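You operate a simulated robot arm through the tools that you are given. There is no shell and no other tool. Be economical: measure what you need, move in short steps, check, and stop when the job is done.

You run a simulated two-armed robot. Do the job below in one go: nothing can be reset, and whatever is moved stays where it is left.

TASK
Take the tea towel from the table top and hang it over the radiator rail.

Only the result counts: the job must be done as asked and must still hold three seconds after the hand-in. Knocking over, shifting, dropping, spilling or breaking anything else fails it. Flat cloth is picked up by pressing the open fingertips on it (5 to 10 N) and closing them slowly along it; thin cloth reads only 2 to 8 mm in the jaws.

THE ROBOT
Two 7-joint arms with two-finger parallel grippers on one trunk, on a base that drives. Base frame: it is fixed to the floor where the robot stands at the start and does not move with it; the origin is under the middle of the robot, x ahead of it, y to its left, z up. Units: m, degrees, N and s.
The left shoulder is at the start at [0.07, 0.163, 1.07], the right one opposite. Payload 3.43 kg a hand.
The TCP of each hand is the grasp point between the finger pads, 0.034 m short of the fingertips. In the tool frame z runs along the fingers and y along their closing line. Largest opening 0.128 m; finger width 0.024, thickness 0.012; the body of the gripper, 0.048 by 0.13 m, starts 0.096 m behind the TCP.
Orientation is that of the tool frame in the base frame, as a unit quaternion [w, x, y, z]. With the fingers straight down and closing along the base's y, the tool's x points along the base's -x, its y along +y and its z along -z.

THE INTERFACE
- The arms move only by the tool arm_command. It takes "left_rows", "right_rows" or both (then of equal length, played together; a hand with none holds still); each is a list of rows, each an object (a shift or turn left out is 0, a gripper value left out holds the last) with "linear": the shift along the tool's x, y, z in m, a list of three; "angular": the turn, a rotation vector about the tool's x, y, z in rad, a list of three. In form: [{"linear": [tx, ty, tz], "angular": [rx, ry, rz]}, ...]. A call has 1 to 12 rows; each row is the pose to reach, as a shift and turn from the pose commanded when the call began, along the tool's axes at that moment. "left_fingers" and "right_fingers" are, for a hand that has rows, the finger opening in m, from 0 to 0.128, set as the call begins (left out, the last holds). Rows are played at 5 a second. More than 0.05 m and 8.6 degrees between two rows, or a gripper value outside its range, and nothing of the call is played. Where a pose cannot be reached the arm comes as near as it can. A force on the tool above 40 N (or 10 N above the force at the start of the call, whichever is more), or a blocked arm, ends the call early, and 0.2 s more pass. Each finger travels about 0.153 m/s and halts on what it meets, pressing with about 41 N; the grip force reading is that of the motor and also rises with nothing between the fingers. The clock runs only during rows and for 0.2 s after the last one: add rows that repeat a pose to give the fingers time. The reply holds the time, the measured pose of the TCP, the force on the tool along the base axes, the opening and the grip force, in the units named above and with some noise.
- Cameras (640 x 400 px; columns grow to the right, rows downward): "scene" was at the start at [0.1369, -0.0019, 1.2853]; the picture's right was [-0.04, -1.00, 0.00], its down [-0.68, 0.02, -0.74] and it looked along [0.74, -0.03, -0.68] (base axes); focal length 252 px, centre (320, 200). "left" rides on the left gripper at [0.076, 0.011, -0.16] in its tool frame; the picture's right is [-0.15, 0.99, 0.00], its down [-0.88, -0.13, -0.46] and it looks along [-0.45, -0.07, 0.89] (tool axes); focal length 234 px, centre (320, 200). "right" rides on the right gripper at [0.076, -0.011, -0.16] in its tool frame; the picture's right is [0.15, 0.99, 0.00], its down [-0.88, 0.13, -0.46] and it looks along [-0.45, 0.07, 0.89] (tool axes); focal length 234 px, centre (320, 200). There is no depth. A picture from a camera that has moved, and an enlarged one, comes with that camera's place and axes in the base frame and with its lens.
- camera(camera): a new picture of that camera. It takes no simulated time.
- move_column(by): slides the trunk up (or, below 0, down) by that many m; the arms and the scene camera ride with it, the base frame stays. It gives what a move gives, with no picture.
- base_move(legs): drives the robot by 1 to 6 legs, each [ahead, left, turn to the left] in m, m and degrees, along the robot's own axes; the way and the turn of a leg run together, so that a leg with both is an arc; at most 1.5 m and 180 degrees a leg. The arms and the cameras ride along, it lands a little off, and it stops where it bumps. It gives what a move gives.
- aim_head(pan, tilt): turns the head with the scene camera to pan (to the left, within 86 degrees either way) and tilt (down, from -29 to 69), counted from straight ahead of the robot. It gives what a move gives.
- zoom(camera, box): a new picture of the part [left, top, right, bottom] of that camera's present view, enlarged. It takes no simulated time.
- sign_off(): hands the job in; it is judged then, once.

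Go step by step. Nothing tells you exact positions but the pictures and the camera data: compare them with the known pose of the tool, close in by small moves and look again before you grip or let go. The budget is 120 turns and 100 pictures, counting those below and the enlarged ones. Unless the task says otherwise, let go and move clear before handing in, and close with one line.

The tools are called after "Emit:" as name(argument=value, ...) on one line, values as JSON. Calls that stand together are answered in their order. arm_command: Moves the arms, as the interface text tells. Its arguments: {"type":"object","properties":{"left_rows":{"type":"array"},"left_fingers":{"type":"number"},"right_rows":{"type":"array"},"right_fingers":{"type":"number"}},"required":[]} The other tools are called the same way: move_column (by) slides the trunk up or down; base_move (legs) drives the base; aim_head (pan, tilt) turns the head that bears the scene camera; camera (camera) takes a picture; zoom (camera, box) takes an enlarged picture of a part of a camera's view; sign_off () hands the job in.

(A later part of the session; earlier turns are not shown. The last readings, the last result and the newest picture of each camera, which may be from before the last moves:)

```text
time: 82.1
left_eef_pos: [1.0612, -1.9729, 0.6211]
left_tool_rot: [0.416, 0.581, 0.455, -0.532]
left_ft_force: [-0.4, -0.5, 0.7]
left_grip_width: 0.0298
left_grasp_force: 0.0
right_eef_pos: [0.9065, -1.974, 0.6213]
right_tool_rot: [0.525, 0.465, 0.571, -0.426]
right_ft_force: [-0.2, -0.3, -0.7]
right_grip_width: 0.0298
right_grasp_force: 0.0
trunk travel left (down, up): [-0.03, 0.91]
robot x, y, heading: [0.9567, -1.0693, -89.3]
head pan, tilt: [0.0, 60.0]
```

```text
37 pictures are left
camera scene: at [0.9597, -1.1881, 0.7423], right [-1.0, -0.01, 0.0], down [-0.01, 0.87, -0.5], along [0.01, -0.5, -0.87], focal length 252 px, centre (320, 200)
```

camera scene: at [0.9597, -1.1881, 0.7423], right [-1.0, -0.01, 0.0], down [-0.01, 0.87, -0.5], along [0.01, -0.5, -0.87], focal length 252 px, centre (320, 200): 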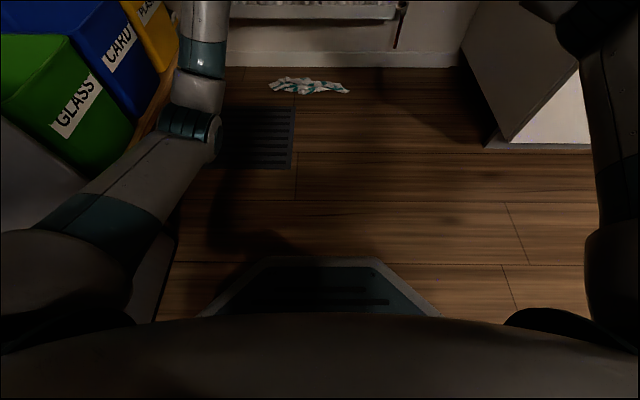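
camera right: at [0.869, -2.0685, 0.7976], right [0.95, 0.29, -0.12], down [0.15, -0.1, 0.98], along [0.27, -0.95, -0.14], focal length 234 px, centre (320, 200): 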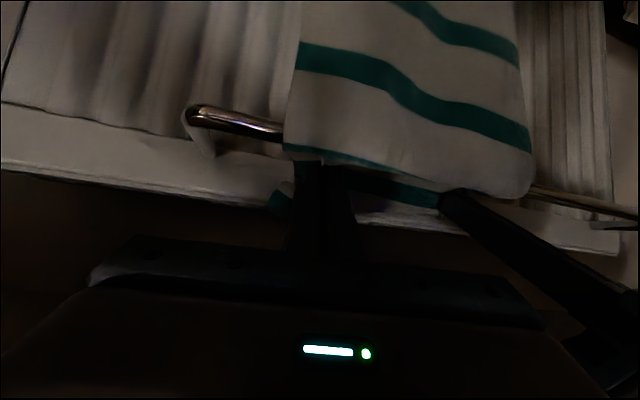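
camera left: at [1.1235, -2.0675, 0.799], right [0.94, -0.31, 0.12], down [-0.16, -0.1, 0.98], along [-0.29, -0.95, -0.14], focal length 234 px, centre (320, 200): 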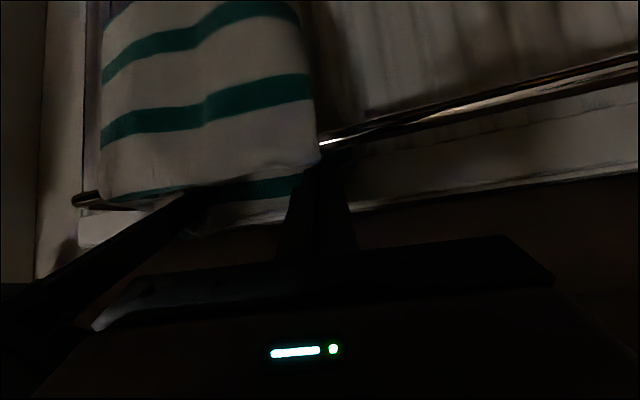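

Emit:
base_move(legs=[[0, -0.06, 0]])

Emit:
arm_command(left_rows=[{"linear": [0.032, 0.005, -0.005], "angular": [0, 0.13, 0]}, {"linear": [0.064, 0.009, -0.009], "angular": [0, 0.26, 0]}, {"linear": [0.095, 0.014, -0.014], "angular": [0, 0.39, 0]}, {"linear": [0.127, 0.019, -0.019], "angular": [0, 0.52, 0]}, {"linear": [0.159, 0.024, -0.023], "angular": [0, 0.65, 0]}, {"linear": [0.19, 0.028, -0.028], "angular": [0, 0.78, 0]}, {"linear": [0.222, 0.033, -0.033], "angular": [0, 0.91, 0]}, {"linear": [0.254, 0.038, -0.0375], "angular": [0, 1.04, 0]}, {"linear": [0.254, 0.038, -0.0375], "angular": [0, 1.04, 0]}], right_rows=[{"linear": [0.032, 0.001, -0.003], "angular": [0, 0.13, 0]}, {"linear": [0.064, 0.003, -0.007], "angular": [0, 0.26, 0]}, {"linear": [0.095, 0.004, -0.01], "angular": [0, 0.39, 0]}, {"linear": [0.127, 0.005, -0.014], "angular": [0, 0.52, 0]}, {"linear": [0.159, 0.0065, -0.017], "angular": [0, 0.65, 0]}, {"linear": [0.19, 0.008, -0.02], "angular": [0, 0.78, 0]}, {"linear": [0.222, 0.009, -0.024], "angular": [0, 0.91, 0]}, {"linear": [0.2535, 0.0104, -0.027], "angular": [0, 1.04, 0]}, {"linear": [0.2535, 0.0104, -0.027], "angular": [0, 1.04, 0]}])

Emit:
camera(camera="scene")

```text
time: 83.0
left_eef_pos: [1.0019, -1.9741, 0.6196]
left_tool_rot: [0.415, 0.581, 0.456, -0.531]
left_ft_force: [0.2, -0.1, 0.5]
left_grip_width: 0.0301
left_grasp_force: 0.0
right_eef_pos: [0.8466, -1.9754, 0.6207]
right_tool_rot: [0.525, 0.466, 0.571, -0.427]
right_ft_force: [0.5, 0.4, 0.5]
right_grip_width: 0.0299
right_grasp_force: 0.1
trunk travel left (down, up): [-0.03, 0.91]
robot x, y, heading: [0.8963, -1.0731, -89.3]
head pan, tilt: [0.0, 60.0]
```

```text
time: 85.0
left_eef_pos: [1.0549, -1.9252, 0.3705]
left_tool_rot: [0.134, 0.768, 0.602, -0.173]
left_ft_force: [0.0, -0.4, -0.9]
left_grip_width: 0.0299
left_grasp_force: 0.1
right_eef_pos: [0.8503, -1.9241, 0.3702]
right_tool_rot: [0.17, 0.616, 0.756, -0.139]
right_ft_force: [0.2, -0.4, 0.3]
right_grip_width: 0.0303
right_grasp_force: 0.2
trunk travel left (down, up): [-0.03, 0.91]
robot x, y, heading: [0.8964, -1.0752, -89.7]
head pan, tilt: [0.0, 60.0]
```

```text
36 pictures are left
camera scene: at [0.9008, -1.1888, 0.7422], right [-1.0, -0.01, 0.0], down [-0.01, 0.87, -0.5], along [0.0, -0.5, -0.87], focal length 252 px, centre (320, 200)
```

scene: 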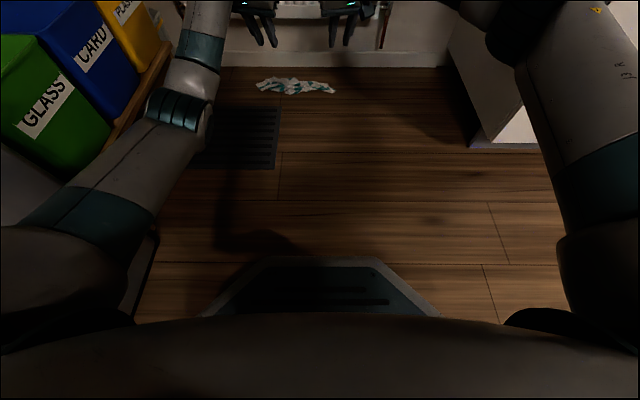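

Good reach. I'll lower to hover height just above the floor, with the hands set to the pile ends' x positions.

Emit:
arm_command(left_rows=[{"linear": [0.021, 0.0185, 0.034]}, {"linear": [0.042, 0.037, 0.068]}, {"linear": [0.063, 0.055, 0.102]}, {"linear": [0.085, 0.074, 0.137]}, {"linear": [0.106, 0.092, 0.171]}, {"linear": [0.127, 0.111, 0.205]}, {"linear": [0.127, 0.111, 0.205]}], right_rows=[{"linear": [0.0165, 0.0036, 0.036]}, {"linear": [0.033, 0.0073, 0.073]}, {"linear": [0.049, 0.011, 0.109]}, {"linear": [0.066, 0.0145, 0.145]}, {"linear": [0.082, 0.018, 0.182]}, {"linear": [0.0987, 0.0218, 0.218]}, {"linear": [0.0987, 0.0218, 0.218]}], left_fingers=0.05, right_fingers=0.05)

Emit:
camera(camera="scene")

```text
time: 86.6
left_eef_pos: [1.1645, -1.9237, 0.13]
left_tool_rot: [0.134, 0.768, 0.602, -0.172]
left_ft_force: [-1.2, -0.2, 0.0]
left_grip_width: 0.0499
left_grasp_force: 0.1
right_eef_pos: [0.87, -1.9226, 0.1308]
right_tool_rot: [0.171, 0.616, 0.756, -0.139]
right_ft_force: [-0.4, -0.7, -0.4]
right_grip_width: 0.0499
right_grasp_force: 0.0
trunk travel left (down, up): [-0.03, 0.91]
robot x, y, heading: [0.8949, -1.0732, -89.6]
head pan, tilt: [0.0, 60.0]
```

```text
35 pictures are left
camera scene: at [0.9008, -1.1889, 0.7422], right [-1.0, -0.01, 0.0], down [-0.01, 0.87, -0.5], along [0.0, -0.5, -0.87], focal length 252 px, centre (320, 200)
```

scene: 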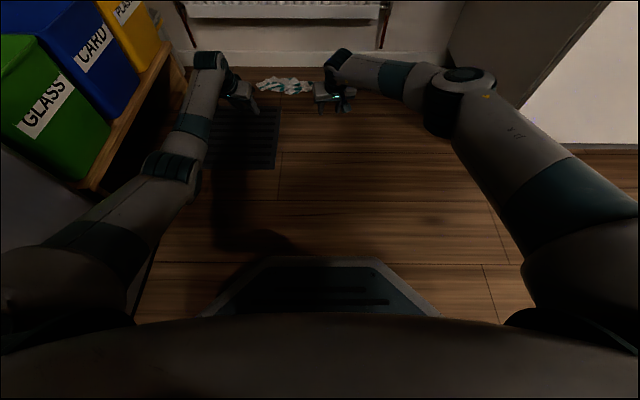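

Emit:
base_move(legs=[[0.21, 0, 0]])

Emit:
camera(camera="left")

Emit:
camera(camera="right")

```text
time: 88.3
left_eef_pos: [1.1625, -2.1341, 0.13]
left_tool_rot: [0.134, 0.769, 0.601, -0.173]
left_ft_force: [0.3, -0.2, -0.2]
left_grip_width: 0.0499
left_grasp_force: 0.1
right_eef_pos: [0.8679, -2.1303, 0.1312]
right_tool_rot: [0.172, 0.617, 0.756, -0.139]
right_ft_force: [-0.2, 0.6, -0.4]
right_grip_width: 0.0501
right_grasp_force: 0.0
trunk travel left (down, up): [-0.03, 0.91]
robot x, y, heading: [0.8965, -1.282, -89.8]
head pan, tilt: [0.0, 60.0]
```

```text
34 pictures are left
camera left: at [1.2081, -2.0031, 0.2434], right [0.93, -0.37, 0.06], down [-0.27, -0.55, 0.79], along [-0.26, -0.75, -0.61], focal length 234 px, centre (320, 200)
```

left: 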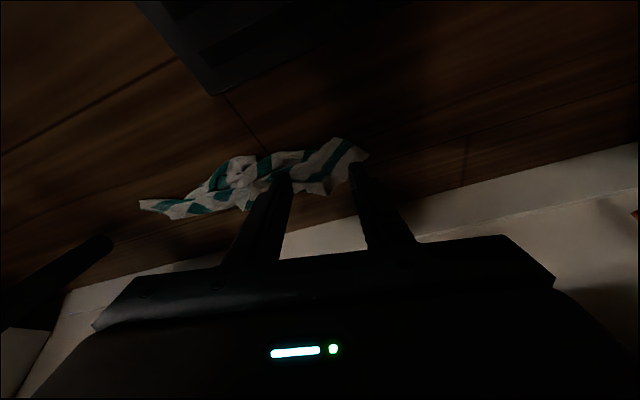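

```text
33 pictures are left
camera right: at [0.8283, -1.9985, 0.2425], right [0.94, 0.33, -0.06], down [0.25, -0.56, 0.79], along [0.22, -0.76, -0.61], focal length 234 px, centre (320, 200)
```

right: 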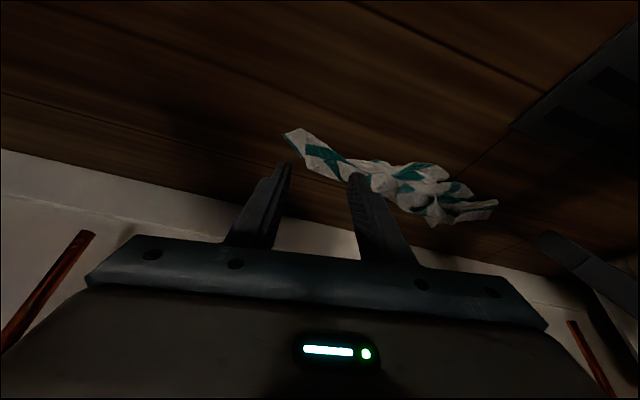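

The end panels are at about (1.17, -2.21) and (0.872, -2.19). I'll position the tips above them.

Emit:
arm_command(left_rows=[{"linear": [-0.016, 0.013, 0.035]}, {"linear": [-0.0325, 0.026, 0.0706]}, {"linear": [-0.0325, 0.026, 0.0706]}], right_rows=[{"linear": [-0.009, -0.004, 0.032]}, {"linear": [-0.0177, -0.0079, 0.0637]}, {"linear": [-0.0177, -0.0079, 0.0637]}])

Emit:
zoom(camera="left", box=[160, 60, 480, 260])

Emit:
zoom(camera="right", box=[160, 60, 480, 260])

```text
time: 89.1
left_eef_pos: [1.169, -2.1724, 0.0906]
left_tool_rot: [0.135, 0.769, 0.6, -0.173]
left_ft_force: [0.0, 0.0, -0.4]
left_grip_width: 0.0499
left_grasp_force: 0.1
left hand out of reach, approached as far as the arm can: row 2, 3
right_eef_pos: [0.8624, -2.155, 0.0914]
right_tool_rot: [0.172, 0.617, 0.755, -0.139]
right_ft_force: [0.8, 0.2, 0.2]
right_grip_width: 0.0504
right_grasp_force: 0.1
right hand out of reach, approached as far as the arm can: row 2, 3
trunk travel left (down, up): [-0.03, 0.91]
robot x, y, heading: [0.9003, -1.2791, -89.6]
head pan, tilt: [0.0, 60.0]
```

```text
2.00 times, centred on (320, 160) of left
camera zoom: at [1.2147, -2.0431, 0.2032], right [0.93, -0.37, 0.06], down [-0.27, -0.55, 0.79], along [-0.26, -0.75, -0.61], focal length 468 px, centre (320, 280)
```

zoom: 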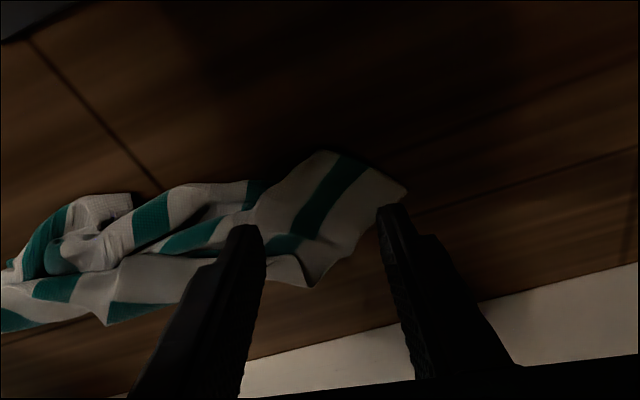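

```text
2.00 times, centred on (320, 160) of right
camera zoom: at [0.8229, -2.0223, 0.203], right [0.94, 0.33, -0.06], down [0.25, -0.56, 0.79], along [0.22, -0.76, -0.61], focal length 468 px, centre (320, 280)
```

zoom: 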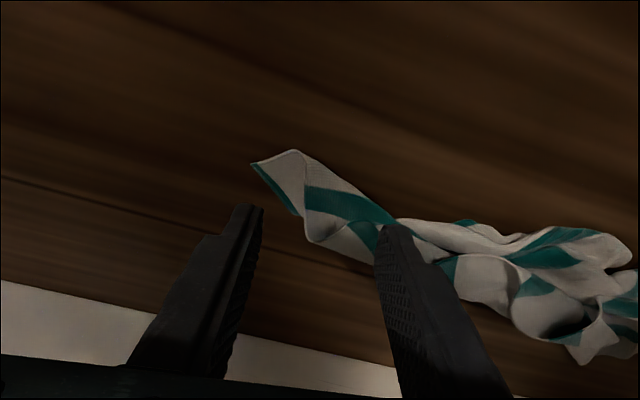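

Emit:
arm_command(left_rows=[{"linear": [0.0404, -0.0069, -0.019]}, {"linear": [0.0404, -0.0069, -0.019]}], right_rows=[{"linear": [0.044, 0.0162, -0.0209]}, {"linear": [0.044, 0.0162, -0.0209]}])

Emit:
base_move(legs=[[0.07, 0, 0]])

```text
refused: row 1 steps farther than a row can; nothing moved
```

```text
time: 90.1
left_eef_pos: [1.1714, -2.2419, 0.0911]
left_tool_rot: [0.134, 0.769, 0.6, -0.173]
left_ft_force: [0.1, -0.2, 0.0]
left_grip_width: 0.05
left_grasp_force: 0.0
right_eef_pos: [0.8627, -2.2237, 0.0932]
right_tool_rot: [0.171, 0.617, 0.755, -0.139]
right_ft_force: [-0.1, -0.3, -0.3]
right_grip_width: 0.0499
right_grasp_force: 0.0
trunk travel left (down, up): [-0.03, 0.91]
robot x, y, heading: [0.8997, -1.3497, -90.0]
head pan, tilt: [0.0, 60.0]
```

Emit:
arm_command(left_rows=[{"linear": [0.02, -0.0035, -0.009]}, {"linear": [0.0395, -0.0069, -0.0185]}, {"linear": [0.0395, -0.0069, -0.0185]}], right_rows=[{"linear": [0.022, 0.008, -0.01]}, {"linear": [0.043, 0.0155, -0.0205]}, {"linear": [0.043, 0.0155, -0.0205]}])

Emit:
zoom(camera="left", box=[160, 60, 480, 260])

Emit:
zoom(camera="right", box=[160, 60, 480, 260])

```text
time: 90.9
left_eef_pos: [1.1752, -2.1991, 0.089]
left_tool_rot: [0.134, 0.769, 0.601, -0.173]
left_ft_force: [0.3, 0.1, 0.9]
left_grip_width: 0.05
left_grasp_force: 0.0
right_eef_pos: [0.8678, -2.1732, 0.092]
right_tool_rot: [0.172, 0.617, 0.755, -0.139]
right_ft_force: [-0.5, 0.9, 0.7]
right_grip_width: 0.0499
right_grasp_force: 0.0
trunk travel left (down, up): [-0.03, 0.91]
robot x, y, heading: [0.8964, -1.3503, -89.8]
head pan, tilt: [0.0, 60.0]
```

```text
2.00 times, centred on (320, 160) of left
camera zoom: at [1.2198, -2.0696, 0.2025], right [0.93, -0.37, 0.06], down [-0.27, -0.55, 0.79], along [-0.26, -0.75, -0.61], focal length 468 px, centre (320, 280)
```

zoom: 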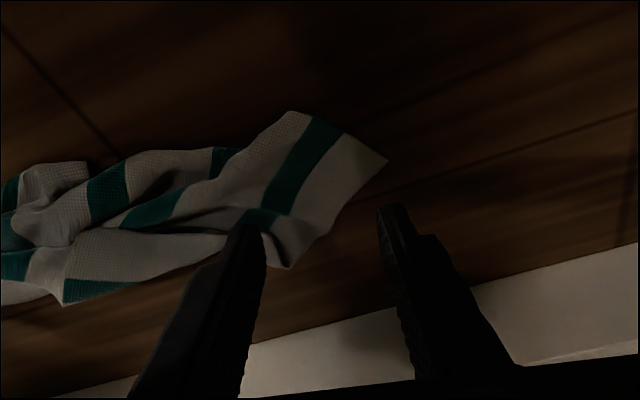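

```text
2.00 times, centred on (320, 160) of right
camera zoom: at [0.8288, -2.0409, 0.2033], right [0.94, 0.33, -0.06], down [0.25, -0.56, 0.79], along [0.22, -0.76, -0.61], focal length 468 px, centre (320, 280)
```

zoom: 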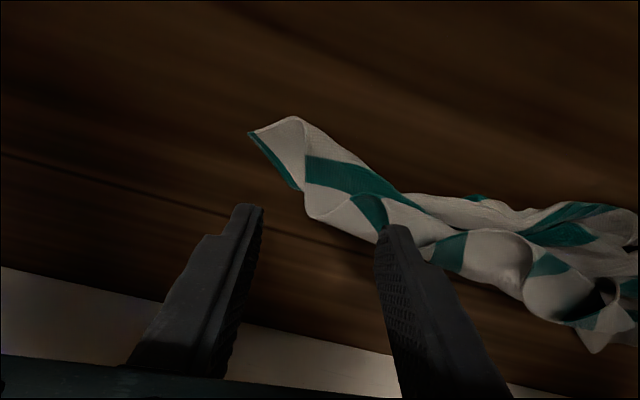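

Emit:
arm_command(left_rows=[{"linear": [0.003, -0.001, 0.022]}, {"linear": [0.0055, -0.0017, 0.044]}, {"linear": [0.0055, -0.0017, 0.044]}], right_rows=[{"linear": [0.0085, 0, 0.02]}, {"linear": [0.017, -0.0004, 0.0405]}, {"linear": [0.017, -0.0004, 0.0405]}])

Emit:
arm_command(left_rows=[{"linear": [0.002, 0, 0.004]}, {"linear": [0.0035, 0, 0.0075]}, {"linear": [0.005, 0, 0.011]}, {"linear": [0.005, 0, 0.011]}], right_rows=[{"linear": [0.002, 0, 0.004]}, {"linear": [0.0035, 0, 0.0075]}, {"linear": [0.005, 0, 0.011]}, {"linear": [0.005, 0, 0.011]}])

```text
time: 91.7
left_eef_pos: [1.1689, -2.2108, 0.0467]
left_tool_rot: [0.135, 0.768, 0.601, -0.174]
left_ft_force: [-0.1, 0.0, 0.3]
left_grip_width: 0.0501
left_grasp_force: 0.2
right_eef_pos: [0.8689, -2.1746, 0.0472]
right_tool_rot: [0.172, 0.617, 0.756, -0.138]
right_ft_force: [-1.3, 0.2, -0.1]
right_grip_width: 0.0501
right_grasp_force: 0.1
trunk travel left (down, up): [-0.03, 0.91]
robot x, y, heading: [0.8982, -1.3481, -89.8]
head pan, tilt: [0.0, 60.0]
```

```text
time: 92.7
left_eef_pos: [1.1693, -2.2105, 0.0371]
left_tool_rot: [0.135, 0.769, 0.601, -0.174]
left_ft_force: [-0.3, 1.1, 5.1]
left_grip_width: 0.0496
left_grasp_force: 0.1
right_eef_pos: [0.8679, -2.1752, 0.037]
right_tool_rot: [0.171, 0.617, 0.755, -0.139]
right_ft_force: [-0.3, 0.4, 2.0]
right_grip_width: 0.0497
right_grasp_force: 0.1
trunk travel left (down, up): [-0.03, 0.91]
robot x, y, heading: [0.895, -1.3509, -89.7]
head pan, tilt: [0.0, 60.0]
```

Contact with the floor and cloth. I'll press slightly more and close in steps.

Emit:
arm_command(left_rows=[{"linear": [0.001, 0, 0.0015]}, {"linear": [0.001, 0, 0.0015]}], right_rows=[{"linear": [0.001, 0, 0.0025]}, {"linear": [0.001, 0, 0.0025]}], left_fingers=0.042, right_fingers=0.042)

Emit:
arm_command(left_rows=[{}, {}], right_rows=[{}, {}], left_fingers=0.033, right_fingers=0.033)

Emit:
arm_command(left_rows=[{}, {}], right_rows=[{}, {}], left_fingers=0.024, right_fingers=0.024)

Emit:
arm_command(left_rows=[{}, {}], right_rows=[{}, {}], left_fingers=0.015, right_fingers=0.015)

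Emit:
arm_command(left_rows=[{}, {}], right_rows=[{}, {}], left_fingers=0.008, right_fingers=0.008)

Emit:
arm_command(left_rows=[{}, {}, {}], right_rows=[{}, {}, {}], left_fingers=0.0, right_fingers=0.0)

```text
time: 93.3
left_eef_pos: [1.1706, -2.2107, 0.0382]
left_tool_rot: [0.135, 0.769, 0.6, -0.174]
left_ft_force: [-0.7, -1.4, 4.6]
left_grip_width: 0.0418
left_grasp_force: 0.0
right_eef_pos: [0.8675, -2.1758, 0.0364]
right_tool_rot: [0.174, 0.617, 0.755, -0.141]
right_ft_force: [-0.1, 2.8, 13.6]
right_grip_width: 0.0413
right_grasp_force: 0.1
trunk travel left (down, up): [-0.03, 0.91]
robot x, y, heading: [0.8967, -1.3491, -89.8]
head pan, tilt: [0.0, 60.0]
```

```text
time: 93.9
left_eef_pos: [1.1705, -2.2109, 0.0369]
left_tool_rot: [0.135, 0.769, 0.6, -0.175]
left_ft_force: [-1.5, 1.6, 7.6]
left_grip_width: 0.0323
left_grasp_force: 0.0
right_eef_pos: [0.8669, -2.1763, 0.0364]
right_tool_rot: [0.173, 0.616, 0.755, -0.139]
right_ft_force: [-0.7, -1.9, 12.6]
right_grip_width: 0.0334
right_grasp_force: 0.2
trunk travel left (down, up): [-0.03, 0.91]
robot x, y, heading: [0.8976, -1.3504, -89.7]
head pan, tilt: [0.0, 60.0]
```

```text
time: 94.5
left_eef_pos: [1.1706, -2.2097, 0.0376]
left_tool_rot: [0.135, 0.769, 0.6, -0.174]
left_ft_force: [-1.7, 0.1, 6.5]
left_grip_width: 0.0234
left_grasp_force: 0.1
right_eef_pos: [0.869, -2.1759, 0.0362]
right_tool_rot: [0.174, 0.617, 0.755, -0.139]
right_ft_force: [3.4, -1.2, 16.3]
right_grip_width: 0.0224
right_grasp_force: 0.1
trunk travel left (down, up): [-0.03, 0.91]
robot x, y, heading: [0.8961, -1.3507, -89.8]
head pan, tilt: [0.0, 60.0]
```

```text
time: 95.1
left_eef_pos: [1.1708, -2.2096, 0.0363]
left_tool_rot: [0.135, 0.769, 0.6, -0.173]
left_ft_force: [-0.9, 1.2, 7.1]
left_grip_width: 0.0144
left_grasp_force: 0.1
right_eef_pos: [0.8679, -2.1754, 0.0363]
right_tool_rot: [0.173, 0.617, 0.755, -0.14]
right_ft_force: [-1.6, -2.1, 16.0]
right_grip_width: 0.0159
right_grasp_force: 0.5
trunk travel left (down, up): [-0.03, 0.91]
robot x, y, heading: [0.8952, -1.3511, -89.6]
head pan, tilt: [0.0, 60.0]
```

```text
time: 95.7
left_eef_pos: [1.17, -2.2099, 0.0364]
left_tool_rot: [0.134, 0.769, 0.6, -0.174]
left_ft_force: [-0.7, 0.7, 6.6]
left_grip_width: 0.0074
left_grasp_force: 0.1
right_eef_pos: [0.868, -2.1765, 0.0363]
right_tool_rot: [0.173, 0.617, 0.755, -0.139]
right_ft_force: [-0.3, -0.1, 17.6]
right_grip_width: 0.0095
right_grasp_force: 2.1
trunk travel left (down, up): [-0.03, 0.91]
robot x, y, heading: [0.8998, -1.352, -89.7]
head pan, tilt: [0.0, 60.0]
```

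```text
time: 96.5
left_eef_pos: [1.1692, -2.2106, 0.0375]
left_tool_rot: [0.137, 0.768, 0.601, -0.174]
left_ft_force: [2.1, 1.3, 4.1]
left_grip_width: 0.0021
left_grasp_force: 36.9
right_eef_pos: [0.8679, -2.1758, 0.037]
right_tool_rot: [0.172, 0.617, 0.755, -0.141]
right_ft_force: [-5.4, -1.0, 18.2]
right_grip_width: 0.0023
right_grasp_force: 36.7
trunk travel left (down, up): [-0.03, 0.91]
robot x, y, heading: [0.8958, -1.3511, -89.9]
head pan, tilt: [0.0, 60.0]
```

Emit:
arm_command(left_rows=[{"linear": [-0.004, -0.002, -0.026]}, {"linear": [-0.008, -0.004, -0.052]}, {"linear": [-0.012, -0.0055, -0.078]}, {"linear": [-0.0164, -0.0072, -0.103]}, {"linear": [-0.0164, -0.0072, -0.103]}], right_rows=[{"linear": [-0.004, 0.0015, -0.026]}, {"linear": [-0.008, 0.003, -0.052]}, {"linear": [-0.012, 0.0045, -0.078]}, {"linear": [-0.0163, 0.006, -0.103]}, {"linear": [-0.0163, 0.006, -0.103]}])

Emit:
base_move(legs=[[-0.35, 0, 0]])

Emit:
move_column(by=0.45)

Emit:
camera(camera="scene")

```text
time: 97.7
left_eef_pos: [1.1695, -2.1785, 0.1356]
left_tool_rot: [0.134, 0.769, 0.601, -0.173]
left_ft_force: [-0.1, -1.3, -0.8]
left_grip_width: 0.0023
left_grasp_force: 36.9
right_eef_pos: [0.8677, -2.1454, 0.1343]
right_tool_rot: [0.171, 0.617, 0.755, -0.139]
right_ft_force: [0.6, -0.4, 0.6]
right_grip_width: 0.0023
right_grasp_force: 37.0
trunk travel left (down, up): [-0.03, 0.91]
robot x, y, heading: [0.895, -1.3469, -89.8]
head pan, tilt: [0.0, 60.0]
```

```text
time: 100.0
left_eef_pos: [1.1656, -1.8203, 0.1352]
left_tool_rot: [0.134, 0.769, 0.6, -0.173]
left_ft_force: [-0.2, -0.3, -0.2]
left_grip_width: 0.0021
left_grasp_force: 37.4
right_eef_pos: [0.8637, -1.786, 0.133]
right_tool_rot: [0.172, 0.618, 0.754, -0.139]
right_ft_force: [-0.2, -0.4, -0.3]
right_grip_width: 0.0021
right_grasp_force: 36.9
trunk travel left (down, up): [-0.03, 0.91]
robot x, y, heading: [0.8966, -0.9873, -90.0]
head pan, tilt: [0.0, 60.0]
```

```text
refused: 0.45 is not a number from -0.4 to 0.4
```

```text
28 pictures are left
camera scene: at [0.9006, -1.1073, 0.7422], right [-1.0, 0.0, 0.0], down [0.0, 0.87, -0.5], along [0.0, -0.5, -0.87], focal length 252 px, centre (320, 200)
```

scene: 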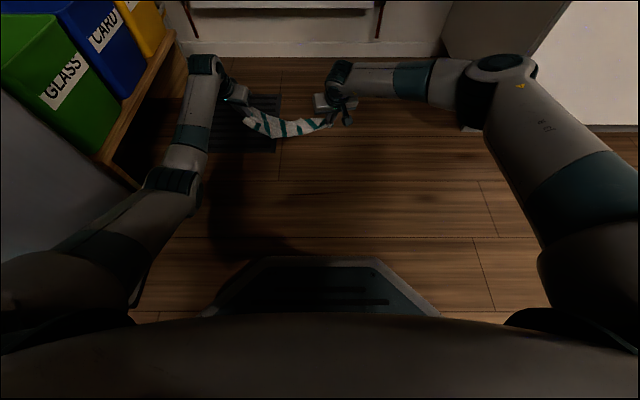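

Both ends are held. I'll raise the trunk and inspect the towel.

Emit:
move_column(by=0.4)

Emit:
aim_head(pan=0, tilt=45)

Emit:
zoom(camera="scene", box=[160, 30, 480, 230])

```text
time: 103.8
left_eef_pos: [1.1659, -1.8206, 0.5336]
left_tool_rot: [0.134, 0.77, 0.599, -0.173]
left_ft_force: [-0.2, -0.2, -0.2]
left_grip_width: 0.0022
left_grasp_force: 36.8
right_eef_pos: [0.8634, -1.7858, 0.5328]
right_tool_rot: [0.171, 0.618, 0.754, -0.14]
right_ft_force: [0.3, 0.3, -0.3]
right_grip_width: 0.0024
right_grasp_force: 37.1
trunk travel left (down, up): [-0.43, 0.51]
robot x, y, heading: [0.8956, -0.9923, -89.9]
head pan, tilt: [0.0, 60.0]
```

```text
time: 104.6
left_eef_pos: [1.1657, -1.8211, 0.5336]
left_tool_rot: [0.134, 0.77, 0.599, -0.174]
left_ft_force: [0.4, -0.8, 0.5]
left_grip_width: 0.0023
left_grasp_force: 37.1
right_eef_pos: [0.8632, -1.7862, 0.5329]
right_tool_rot: [0.171, 0.619, 0.754, -0.139]
right_ft_force: [0.0, -0.8, -0.3]
right_grip_width: 0.0023
right_grasp_force: 36.5
trunk travel left (down, up): [-0.43, 0.51]
robot x, y, heading: [0.8965, -0.9923, -90.1]
head pan, tilt: [0.0, 45.0]
```

```text
2.00 times, centred on (320, 130) of scene
camera zoom: at [0.9006, -1.122, 1.1616], right [-1.0, 0.0, 0.0], down [0.0, 0.71, -0.71], along [0.0, -0.71, -0.71], focal length 503 px, centre (320, 340)
```

zoom: 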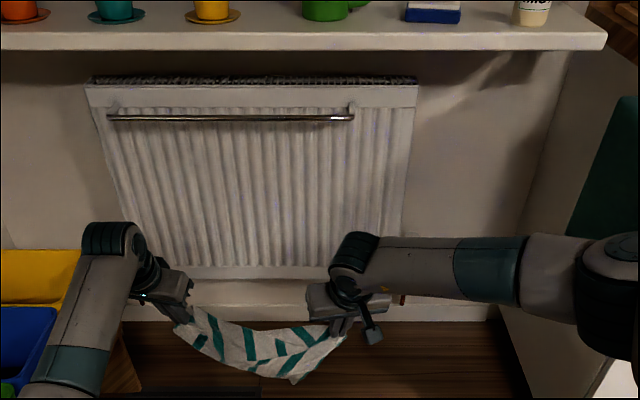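

The towel hangs between opposite corners like a swag. New plan: carry it stretched over the rail with both hands level, let the sag fall into the slot behind the rail, then bring the right end back to the front. First, raise and pitch the hands in free space.

Emit:
arm_command(left_rows=[{"linear": [-0.018, -0.015, -0.031], "angular": [0, -0.075, 0]}, {"linear": [-0.037, -0.029, -0.061], "angular": [0, -0.15, 0]}, {"linear": [-0.055, -0.044, -0.092], "angular": [0, -0.225, 0]}, {"linear": [-0.074, -0.0585, -0.123], "angular": [0, -0.3, 0]}, {"linear": [-0.092, -0.073, -0.154], "angular": [0, -0.375, 0]}, {"linear": [-0.11, -0.088, -0.184], "angular": [0, -0.45, 0]}, {"linear": [-0.129, -0.1025, -0.215], "angular": [0, -0.52, 0]}, {"linear": [-0.129, -0.1025, -0.215], "angular": [0, -0.52, 0]}], right_rows=[{"linear": [-0.016, -0.02, -0.032], "angular": [0, -0.075, 0]}, {"linear": [-0.032, -0.04, -0.0635], "angular": [0, -0.15, 0]}, {"linear": [-0.0485, -0.06, -0.095], "angular": [0, -0.225, 0]}, {"linear": [-0.065, -0.08, -0.127], "angular": [0, -0.3, 0]}, {"linear": [-0.081, -0.1, -0.159], "angular": [0, -0.375, 0]}, {"linear": [-0.097, -0.12, -0.191], "angular": [0, -0.45, 0]}, {"linear": [-0.1133, -0.1395, -0.2224], "angular": [0, -0.52, 0]}, {"linear": [-0.1133, -0.1395, -0.2224], "angular": [0, -0.52, 0]}])

Emit:
zoom(camera="scene", box=[120, 0, 520, 250])

```text
time: 106.4
left_eef_pos: [1.0596, -1.817, 0.7863]
left_tool_rot: [0.285, 0.699, 0.545, -0.366]
left_ft_force: [-0.2, -1.0, -0.2]
left_grip_width: 0.0025
left_grasp_force: 36.7
right_eef_pos: [0.7298, -1.8213, 0.7818]
right_tool_rot: [0.36, 0.562, 0.685, -0.294]
right_ft_force: [-0.4, -0.3, -0.2]
right_grip_width: 0.0025
right_grasp_force: 37.1
trunk travel left (down, up): [-0.43, 0.51]
robot x, y, heading: [0.895, -0.9938, -90.2]
head pan, tilt: [0.0, 45.0]
```

```text
1.60 times, centred on (320, 125) of scene
camera zoom: at [0.9008, -1.1224, 1.1616], right [-1.0, 0.0, 0.0], down [0.0, 0.71, -0.71], along [0.0, -0.71, -0.71], focal length 402 px, centre (320, 320)
```

zoom: 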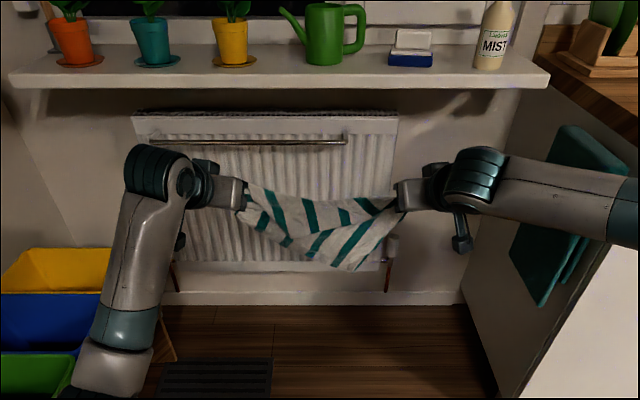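

Emit:
arm_command(left_rows=[{"linear": [-0.032, 0.003, -0.0236], "angular": [0, -0.085, 0]}, {"linear": [-0.065, 0.0065, -0.047], "angular": [0, -0.17, 0]}, {"linear": [-0.097, 0.01, -0.071], "angular": [0, -0.255, 0]}, {"linear": [-0.129, 0.013, -0.094], "angular": [0, -0.34, 0]}, {"linear": [-0.162, 0.016, -0.118], "angular": [0, -0.42, 0]}, {"linear": [-0.194, 0.0195, -0.1416], "angular": [0, -0.5, 0]}, {"linear": [-0.194, 0.0195, -0.1416], "angular": [0, -0.5, 0]}], right_rows=[{"linear": [-0.033, -0.003, -0.024], "angular": [0, -0.085, 0]}, {"linear": [-0.066, -0.0065, -0.048], "angular": [0, -0.17, 0]}, {"linear": [-0.1, -0.01, -0.0715], "angular": [0, -0.255, 0]}, {"linear": [-0.133, -0.013, -0.095], "angular": [0, -0.34, 0]}, {"linear": [-0.166, -0.016, -0.119], "angular": [0, -0.42, 0]}, {"linear": [-0.199, -0.0193, -0.143], "angular": [0, -0.5, 0]}, {"linear": [-0.199, -0.0193, -0.143], "angular": [0, -0.5, 0]}])

Emit:
move_column(by=-0.19)

Emit:
camera(camera="scene")

```text
time: 108.0
left_eef_pos: [1.081, -1.8177, 1.0269]
left_tool_rot: [0.41, 0.587, 0.457, -0.528]
left_ft_force: [-4.6, 0.3, 0.5]
left_grip_width: 0.0022
left_grasp_force: 37.4
right_eef_pos: [0.7099, -1.8202, 1.0277]
right_tool_rot: [0.518, 0.472, 0.575, -0.423]
right_ft_force: [3.8, 0.0, -0.9]
right_grip_width: 0.0024
right_grasp_force: 36.9
trunk travel left (down, up): [-0.43, 0.51]
robot x, y, heading: [0.8955, -0.9933, -89.9]
head pan, tilt: [0.0, 45.0]
```

```text
time: 110.1
left_eef_pos: [1.08, -1.8171, 0.8364]
left_tool_rot: [0.409, 0.588, 0.456, -0.528]
left_ft_force: [-4.7, -0.4, 0.6]
left_grip_width: 0.002
left_grasp_force: 37.0
right_eef_pos: [0.7098, -1.8196, 0.839]
right_tool_rot: [0.517, 0.472, 0.575, -0.423]
right_ft_force: [4.7, 0.5, -1.5]
right_grip_width: 0.0024
right_grasp_force: 36.8
trunk travel left (down, up): [-0.24, 0.7]
robot x, y, heading: [0.8972, -0.9924, -89.8]
head pan, tilt: [0.0, 45.0]
```

```text
25 pictures are left
camera scene: at [0.9005, -1.1218, 0.9718], right [-1.0, 0.0, 0.0], down [0.0, 0.71, -0.71], along [0.0, -0.71, -0.71], focal length 252 px, centre (320, 200)
```

scene: 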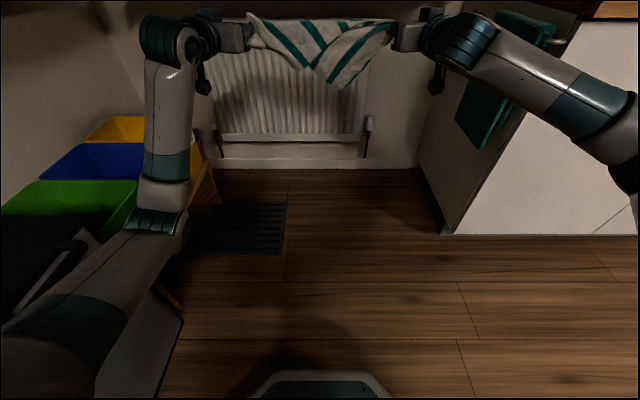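

The towel is held taut along its diagonal with the rest hanging as a triangle, which is a good shape. Plan: take it over the rail, drop the triangle into the slot behind, then bring the held edge forward over the rail. First, align in x.

Emit:
base_move(legs=[[0, 0.08, 0]])

Emit:
arm_command(left_rows=[{"linear": [0.0005, 0.0275, -0.0065]}, {"linear": [0.001, 0.055, -0.013]}, {"linear": [0.0016, 0.0826, -0.0197]}, {"linear": [0.0016, 0.0826, -0.0197]}], right_rows=[{"linear": [-0.0005, 0.0277, 0.006]}, {"linear": [-0.001, 0.0555, 0.012]}, {"linear": [-0.0015, 0.0832, 0.0177]}, {"linear": [-0.0015, 0.0832, 0.0177]}])

Emit:
base_move(legs=[[0.22, 0, 0]])

Emit:
aim_head(pan=0, tilt=30)

Emit:
camera(camera="scene")

```text
time: 111.2
left_eef_pos: [1.1433, -1.8178, 0.834]
left_tool_rot: [0.403, 0.589, 0.456, -0.531]
left_ft_force: [-1.8, 0.3, 0.4]
left_grip_width: 0.0023
left_grasp_force: 37.1
right_eef_pos: [0.7838, -1.8186, 0.8388]
right_tool_rot: [0.518, 0.471, 0.576, -0.422]
right_ft_force: [1.8, -0.2, -0.1]
right_grip_width: 0.0022
right_grasp_force: 36.7
trunk travel left (down, up): [-0.24, 0.7]
robot x, y, heading: [0.9701, -0.992, -90.2]
head pan, tilt: [0.0, 45.0]
stopped in leg 1: the robot was blocked; the commanded pose is now the measured one
```

```text
time: 112.2
left_eef_pos: [1.1514, -1.852, 0.8426]
left_tool_rot: [0.386, 0.608, 0.431, -0.544]
left_ft_force: [-1.5, -0.3, 0.7]
left_grip_width: 0.0021
left_grasp_force: 37.2
right_eef_pos: [0.8035, -1.825, 0.8396]
right_tool_rot: [0.51, 0.491, 0.556, -0.436]
right_ft_force: [2.0, -1.3, 0.7]
right_grip_width: 0.0022
right_grasp_force: 37.2
trunk travel left (down, up): [-0.24, 0.7]
robot x, y, heading: [0.9655, -1.0101, -93.5]
head pan, tilt: [0.0, 45.0]
```

```text
time: 113.0
left_eef_pos: [1.1542, -1.8587, 0.8369]
left_tool_rot: [0.378, 0.605, 0.433, -0.551]
left_ft_force: [-0.3, -0.3, 0.2]
left_grip_width: 0.002
left_grasp_force: 36.7
right_eef_pos: [0.8135, -1.8334, 0.8372]
right_tool_rot: [0.506, 0.488, 0.561, -0.437]
right_ft_force: [0.5, 0.9, 0.2]
right_grip_width: 0.0024
right_grasp_force: 36.6
trunk travel left (down, up): [-0.24, 0.7]
robot x, y, heading: [0.9633, -1.0129, -93.2]
head pan, tilt: [0.0, 45.0]
stopped in leg 1: the robot was blocked; the commanded pose is now the measured one
```

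```text
time: 113.7
left_eef_pos: [1.1548, -1.8588, 0.8379]
left_tool_rot: [0.38, 0.604, 0.435, -0.549]
left_ft_force: [0.1, 0.4, 0.4]
left_grip_width: 0.0019
left_grasp_force: 36.2
right_eef_pos: [0.8136, -1.8345, 0.8369]
right_tool_rot: [0.506, 0.488, 0.561, -0.436]
right_ft_force: [-0.1, 0.0, -0.2]
right_grip_width: 0.0022
right_grasp_force: 37.0
trunk travel left (down, up): [-0.24, 0.7]
robot x, y, heading: [0.9595, -1.019, -93.5]
head pan, tilt: [0.0, 30.0]
```

```text
24 pictures are left
camera scene: at [0.9559, -1.1547, 0.9941], right [-1.0, 0.06, 0.0], down [0.03, 0.5, -0.86], along [-0.05, -0.86, -0.5], focal length 252 px, centre (320, 200)
```

scene: 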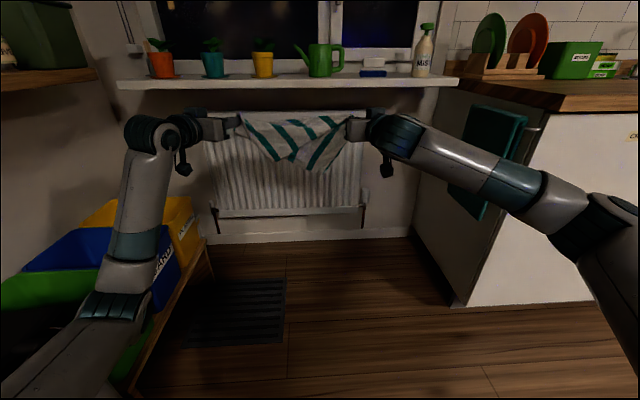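

Blocked: my left upper arm has met the bin or rack on the left. I'll back away to the right at once and check.

Emit:
base_move(legs=[[0, -0.1, 0]])

Emit:
aim_head(pan=40, tilt=50)

Emit:
camera(camera="scene")

```text
time: 114.9
left_eef_pos: [1.0534, -1.8525, 0.8372]
left_tool_rot: [0.378, 0.605, 0.434, -0.551]
left_ft_force: [-0.7, 0.0, 0.0]
left_grip_width: 0.002
left_grasp_force: 36.7
right_eef_pos: [0.7112, -1.8266, 0.8389]
right_tool_rot: [0.505, 0.489, 0.561, -0.438]
right_ft_force: [0.7, -0.2, -0.1]
right_grip_width: 0.0022
right_grasp_force: 37.3
trunk travel left (down, up): [-0.24, 0.7]
robot x, y, heading: [0.8576, -1.0063, -93.5]
head pan, tilt: [0.0, 30.0]
```

```text
time: 116.0
left_eef_pos: [1.0529, -1.8524, 0.837]
left_tool_rot: [0.379, 0.604, 0.435, -0.55]
left_ft_force: [-1.0, -0.2, -0.7]
left_grip_width: 0.0021
left_grasp_force: 36.5
right_eef_pos: [0.7115, -1.8262, 0.8375]
right_tool_rot: [0.505, 0.488, 0.561, -0.438]
right_ft_force: [1.2, -0.4, -1.4]
right_grip_width: 0.0022
right_grasp_force: 37.6
trunk travel left (down, up): [-0.24, 0.7]
robot x, y, heading: [0.8566, -1.007, -93.3]
head pan, tilt: [40.0, 50.0]
```

```text
23 pictures are left
camera scene: at [0.9064, -1.1192, 0.9648], right [-0.8, -0.59, 0.0], down [-0.46, 0.62, -0.64], along [0.38, -0.52, -0.77], focal length 252 px, centre (320, 200)
```

scene: 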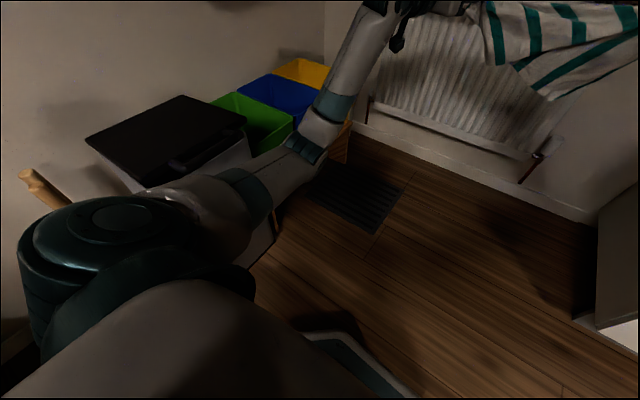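

The bin looks in place within my measuring error. From here I'll straighten my heading, advance past the bin first, and sidestep only after the elbow is beyond it.

Emit:
base_move(legs=[[0, 0, 3.4], [0.2, 0, 0]])

Emit:
aim_head(pan=20, tilt=40)

Emit:
camera(camera="scene")

```text
time: 118.0
left_eef_pos: [1.1046, -2.0369, 0.8361]
left_tool_rot: [0.396, 0.59, 0.453, -0.538]
left_ft_force: [-0.2, -0.4, -0.2]
left_grip_width: 0.0023
left_grasp_force: 37.0
right_eef_pos: [0.7614, -2.0324, 0.837]
right_tool_rot: [0.518, 0.471, 0.576, -0.422]
right_ft_force: [0.4, -0.8, -0.6]
right_grip_width: 0.0023
right_grasp_force: 37.0
trunk travel left (down, up): [-0.24, 0.7]
robot x, y, heading: [0.857, -1.2077, -90.0]
head pan, tilt: [40.0, 50.0]
```

```text
time: 118.8
left_eef_pos: [1.105, -2.0382, 0.8374]
left_tool_rot: [0.395, 0.591, 0.452, -0.539]
left_ft_force: [-0.4, 0.4, 0.0]
left_grip_width: 0.0024
left_grasp_force: 37.4
right_eef_pos: [0.7616, -2.0326, 0.8375]
right_tool_rot: [0.518, 0.471, 0.576, -0.422]
right_ft_force: [-0.4, 0.6, 0.2]
right_grip_width: 0.0024
right_grasp_force: 37.1
trunk travel left (down, up): [-0.24, 0.7]
robot x, y, heading: [0.8589, -1.204, -89.9]
head pan, tilt: [20.0, 40.0]
```

```text
22 pictures are left
camera scene: at [0.893, -1.3356, 0.9789], right [-0.94, -0.34, 0.0], down [-0.22, 0.6, -0.77], along [0.26, -0.72, -0.64], focal length 252 px, centre (320, 200)
```

scene: 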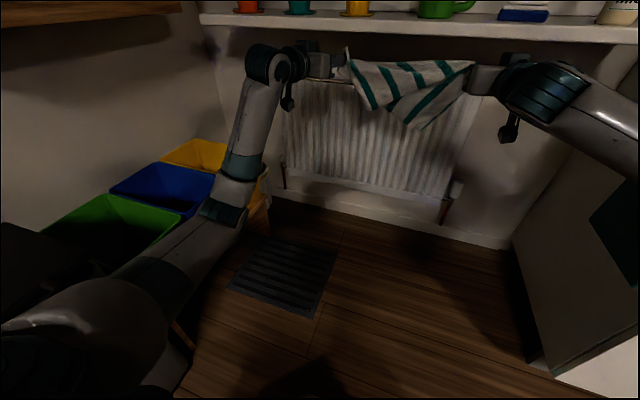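

The elbow is beyond the tall bin and above the recycling boxes. A bit more forward, then the sidestep.

Emit:
base_move(legs=[[0.06, 0, 0], [0, 0.1, 0]])

Emit:
camera(camera="scene")

```text
time: 120.5
left_eef_pos: [1.2067, -2.0974, 0.8371]
left_tool_rot: [0.396, 0.59, 0.453, -0.538]
left_ft_force: [0.5, 0.3, -0.1]
left_grip_width: 0.0025
left_grasp_force: 37.0
right_eef_pos: [0.8638, -2.0946, 0.8387]
right_tool_rot: [0.519, 0.47, 0.576, -0.422]
right_ft_force: [0.3, 0.5, -0.7]
right_grip_width: 0.0023
right_grasp_force: 37.0
trunk travel left (down, up): [-0.24, 0.7]
robot x, y, heading: [0.9587, -1.2681, -89.8]
head pan, tilt: [20.0, 40.0]
```

```text
21 pictures are left
camera scene: at [0.9933, -1.3969, 0.9789], right [-0.94, -0.34, 0.0], down [-0.22, 0.6, -0.77], along [0.26, -0.72, -0.64], focal length 252 px, centre (320, 200)
```

scene: 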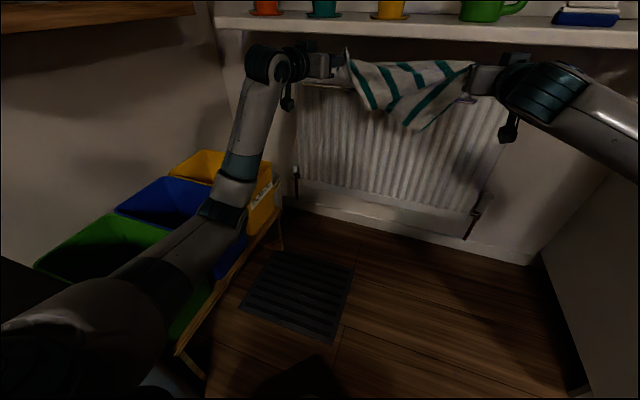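

Emit:
move_column(by=-0.012)

Emit:
base_move(legs=[[0.13, 0, 0]])

Emit:
aim_head(pan=5, tilt=30)

Emit:
zoom(camera="scene", box=[170, 60, 490, 260])

```text
time: 121.1
left_eef_pos: [1.2057, -2.0973, 0.8261]
left_tool_rot: [0.396, 0.59, 0.453, -0.538]
left_ft_force: [-0.1, 0.6, 0.1]
left_grip_width: 0.0023
left_grasp_force: 36.3
right_eef_pos: [0.8632, -2.0943, 0.8273]
right_tool_rot: [0.519, 0.47, 0.576, -0.422]
right_ft_force: [0.9, 1.6, 0.2]
right_grip_width: 0.0021
right_grasp_force: 37.3
trunk travel left (down, up): [-0.228, 0.712]
robot x, y, heading: [0.9585, -1.2651, -89.8]
head pan, tilt: [20.0, 40.0]
```

```text
time: 122.4
left_eef_pos: [1.2035, -2.2255, 0.8251]
left_tool_rot: [0.395, 0.591, 0.453, -0.538]
left_ft_force: [-0.3, 0.3, -0.1]
left_grip_width: 0.0021
left_grasp_force: 37.1
right_eef_pos: [0.8605, -2.2198, 0.8254]
right_tool_rot: [0.518, 0.471, 0.576, -0.422]
right_ft_force: [1.0, -0.3, 0.0]
right_grip_width: 0.002
right_grasp_force: 37.1
trunk travel left (down, up): [-0.228, 0.712]
robot x, y, heading: [0.9615, -1.3929, -90.2]
head pan, tilt: [20.0, 40.0]
```

```text
time: 123.2
left_eef_pos: [1.2038, -2.2262, 0.825]
left_tool_rot: [0.395, 0.591, 0.452, -0.539]
left_ft_force: [-0.6, 0.7, -0.3]
left_grip_width: 0.0022
left_grasp_force: 37.4
right_eef_pos: [0.8611, -2.2195, 0.8265]
right_tool_rot: [0.517, 0.472, 0.576, -0.422]
right_ft_force: [-0.2, -0.2, -0.1]
right_grip_width: 0.002
right_grasp_force: 37.5
trunk travel left (down, up): [-0.228, 0.712]
robot x, y, heading: [0.9629, -1.3946, -90.2]
head pan, tilt: [5.0, 30.0]
```

```text
2.00 times, centred on (330, 160) of scene
camera zoom: at [0.9713, -1.5334, 0.9822], right [-1.0, -0.09, 0.0], down [-0.04, 0.5, -0.87], along [0.08, -0.86, -0.5], focal length 503 px, centre (300, 280)
```

zoom: 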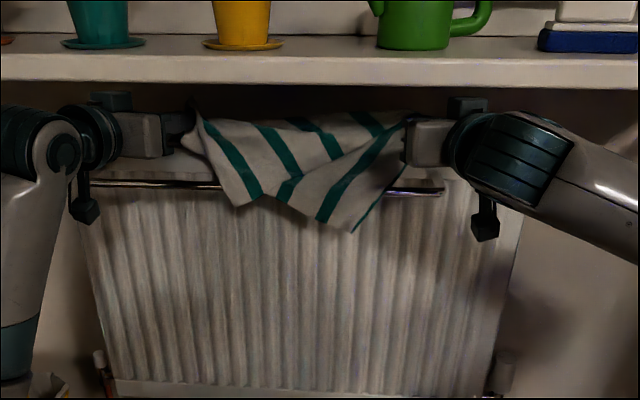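

Only the triangle's tip is still in front of the rail. A little deeper.

Emit:
base_move(legs=[[0.05, 0, 0]])

Emit:
zoom(camera="scene", box=[170, 60, 490, 260])

```text
time: 124.1
left_eef_pos: [1.2023, -2.2761, 0.8246]
left_tool_rot: [0.395, 0.591, 0.452, -0.539]
left_ft_force: [-0.9, -0.2, 0.0]
left_grip_width: 0.0023
left_grasp_force: 37.2
right_eef_pos: [0.86, -2.2721, 0.8242]
right_tool_rot: [0.518, 0.471, 0.576, -0.423]
right_ft_force: [1.2, 0.3, 1.0]
right_grip_width: 0.0021
right_grasp_force: 36.7
trunk travel left (down, up): [-0.228, 0.712]
robot x, y, heading: [0.961, -1.4452, -90.1]
head pan, tilt: [5.0, 30.0]
```

```text
2.00 times, centred on (330, 160) of scene
camera zoom: at [0.9711, -1.5845, 0.9821], right [-1.0, -0.09, 0.0], down [-0.04, 0.5, -0.87], along [0.07, -0.86, -0.5], focal length 503 px, centre (300, 280)
```

zoom: 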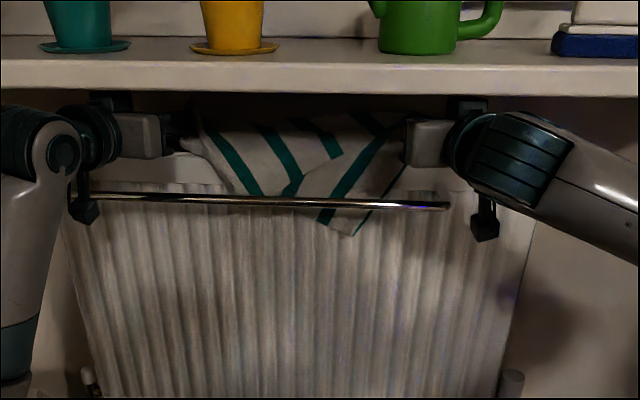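

The whole towel is now behind the rail, hanging in the slot. I'll lower and draw the held edge slowly back towards the front over the rail.

Emit:
arm_command(left_rows=[{"linear": [0.012, -0.0045, -0.015]}, {"linear": [0.0235, -0.009, -0.03]}, {"linear": [0.0352, -0.0134, -0.0445]}, {"linear": [0.037, -0.018, -0.06]}, {"linear": [0.039, -0.0225, -0.076]}, {"linear": [0.0406, -0.0274, -0.0922]}, {"linear": [0.0406, -0.0274, -0.0922]}], right_rows=[{"linear": [0.012, 0.0033, -0.015]}, {"linear": [0.0235, 0.0066, -0.0305]}, {"linear": [0.0351, 0.01, -0.0456]}, {"linear": [0.037, 0.0133, -0.062]}, {"linear": [0.0385, 0.0166, -0.078]}, {"linear": [0.0403, 0.0199, -0.0943]}, {"linear": [0.0403, 0.0199, -0.0943]}])

Emit:
zoom(camera="scene", box=[170, 60, 490, 260])

```text
time: 125.7
left_eef_pos: [1.2004, -2.1757, 0.7976]
left_tool_rot: [0.396, 0.591, 0.452, -0.539]
left_ft_force: [-0.5, -1.1, 0.0]
left_grip_width: 0.0022
left_grasp_force: 37.0
right_eef_pos: [0.859, -2.1686, 0.797]
right_tool_rot: [0.518, 0.471, 0.575, -0.422]
right_ft_force: [0.8, -0.5, -0.1]
right_grip_width: 0.0024
right_grasp_force: 37.4
trunk travel left (down, up): [-0.228, 0.712]
robot x, y, heading: [0.9598, -1.4457, -89.9]
head pan, tilt: [5.0, 30.0]
```

```text
2.00 times, centred on (330, 160) of scene
camera zoom: at [0.9694, -1.5833, 0.9826], right [-1.0, -0.09, 0.0], down [-0.04, 0.5, -0.87], along [0.07, -0.86, -0.5], focal length 503 px, centre (300, 280)
```

zoom: 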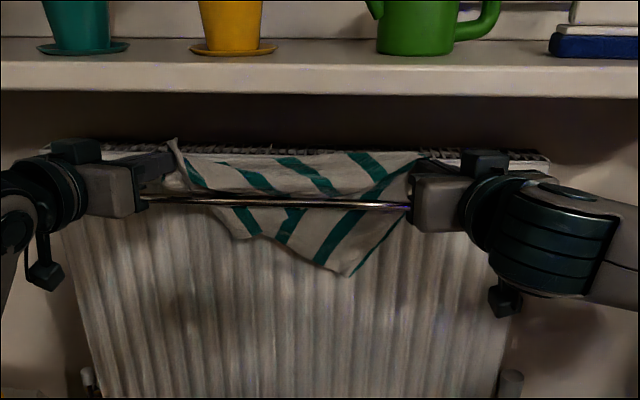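

Emit:
arm_command(left_rows=[{"linear": [0.0018, -0.0047, -0.016]}, {"linear": [0.0036, -0.0093, -0.032]}, {"linear": [0.0054, -0.014, -0.0477]}, {"linear": [0.025, -0.0136, -0.0456]}, {"linear": [0.045, -0.0132, -0.0434]}, {"linear": [0.065, -0.0128, -0.0413]}, {"linear": [0.065, -0.0128, -0.0413]}], right_rows=[{"linear": [0.0017, 0.0033, -0.016]}, {"linear": [0.0035, 0.0066, -0.0325]}, {"linear": [0.0052, 0.01, -0.0488]}, {"linear": [0.025, 0.01, -0.0467]}, {"linear": [0.045, 0.01, -0.0445]}, {"linear": [0.0649, 0.01, -0.0424]}, {"linear": [0.0649, 0.01, -0.0424]}])

Emit:
zoom(camera="scene", box=[170, 80, 490, 280])

```text
time: 127.3
left_eef_pos: [1.1412, -2.1549, 0.7868]
left_tool_rot: [0.402, 0.604, 0.406, -0.556]
left_ft_force: [-0.1, -0.3, -0.3]
left_grip_width: 0.002
left_grasp_force: 36.7
right_eef_pos: [0.7954, -2.1226, 0.8023]
right_tool_rot: [0.511, 0.495, 0.545, -0.443]
right_ft_force: [0.5, -0.4, 0.2]
right_grip_width: 0.0024
right_grasp_force: 37.2
right hand out of reach, approached as far as the arm can: row 4, 5, 6, 7
trunk travel left (down, up): [-0.228, 0.712]
robot x, y, heading: [0.9655, -1.4728, -94.8]
head pan, tilt: [5.0, 30.0]
```

```text
2.00 times, centred on (330, 180) of scene
camera zoom: at [0.9234, -1.5898, 0.993], right [-1.0, -0.01, -0.04], down [0.04, 0.48, -0.88], along [0.03, -0.88, -0.48], focal length 503 px, centre (300, 240)
```

zoom: 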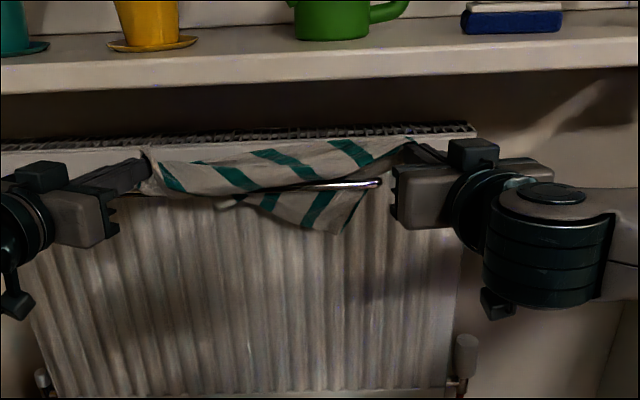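

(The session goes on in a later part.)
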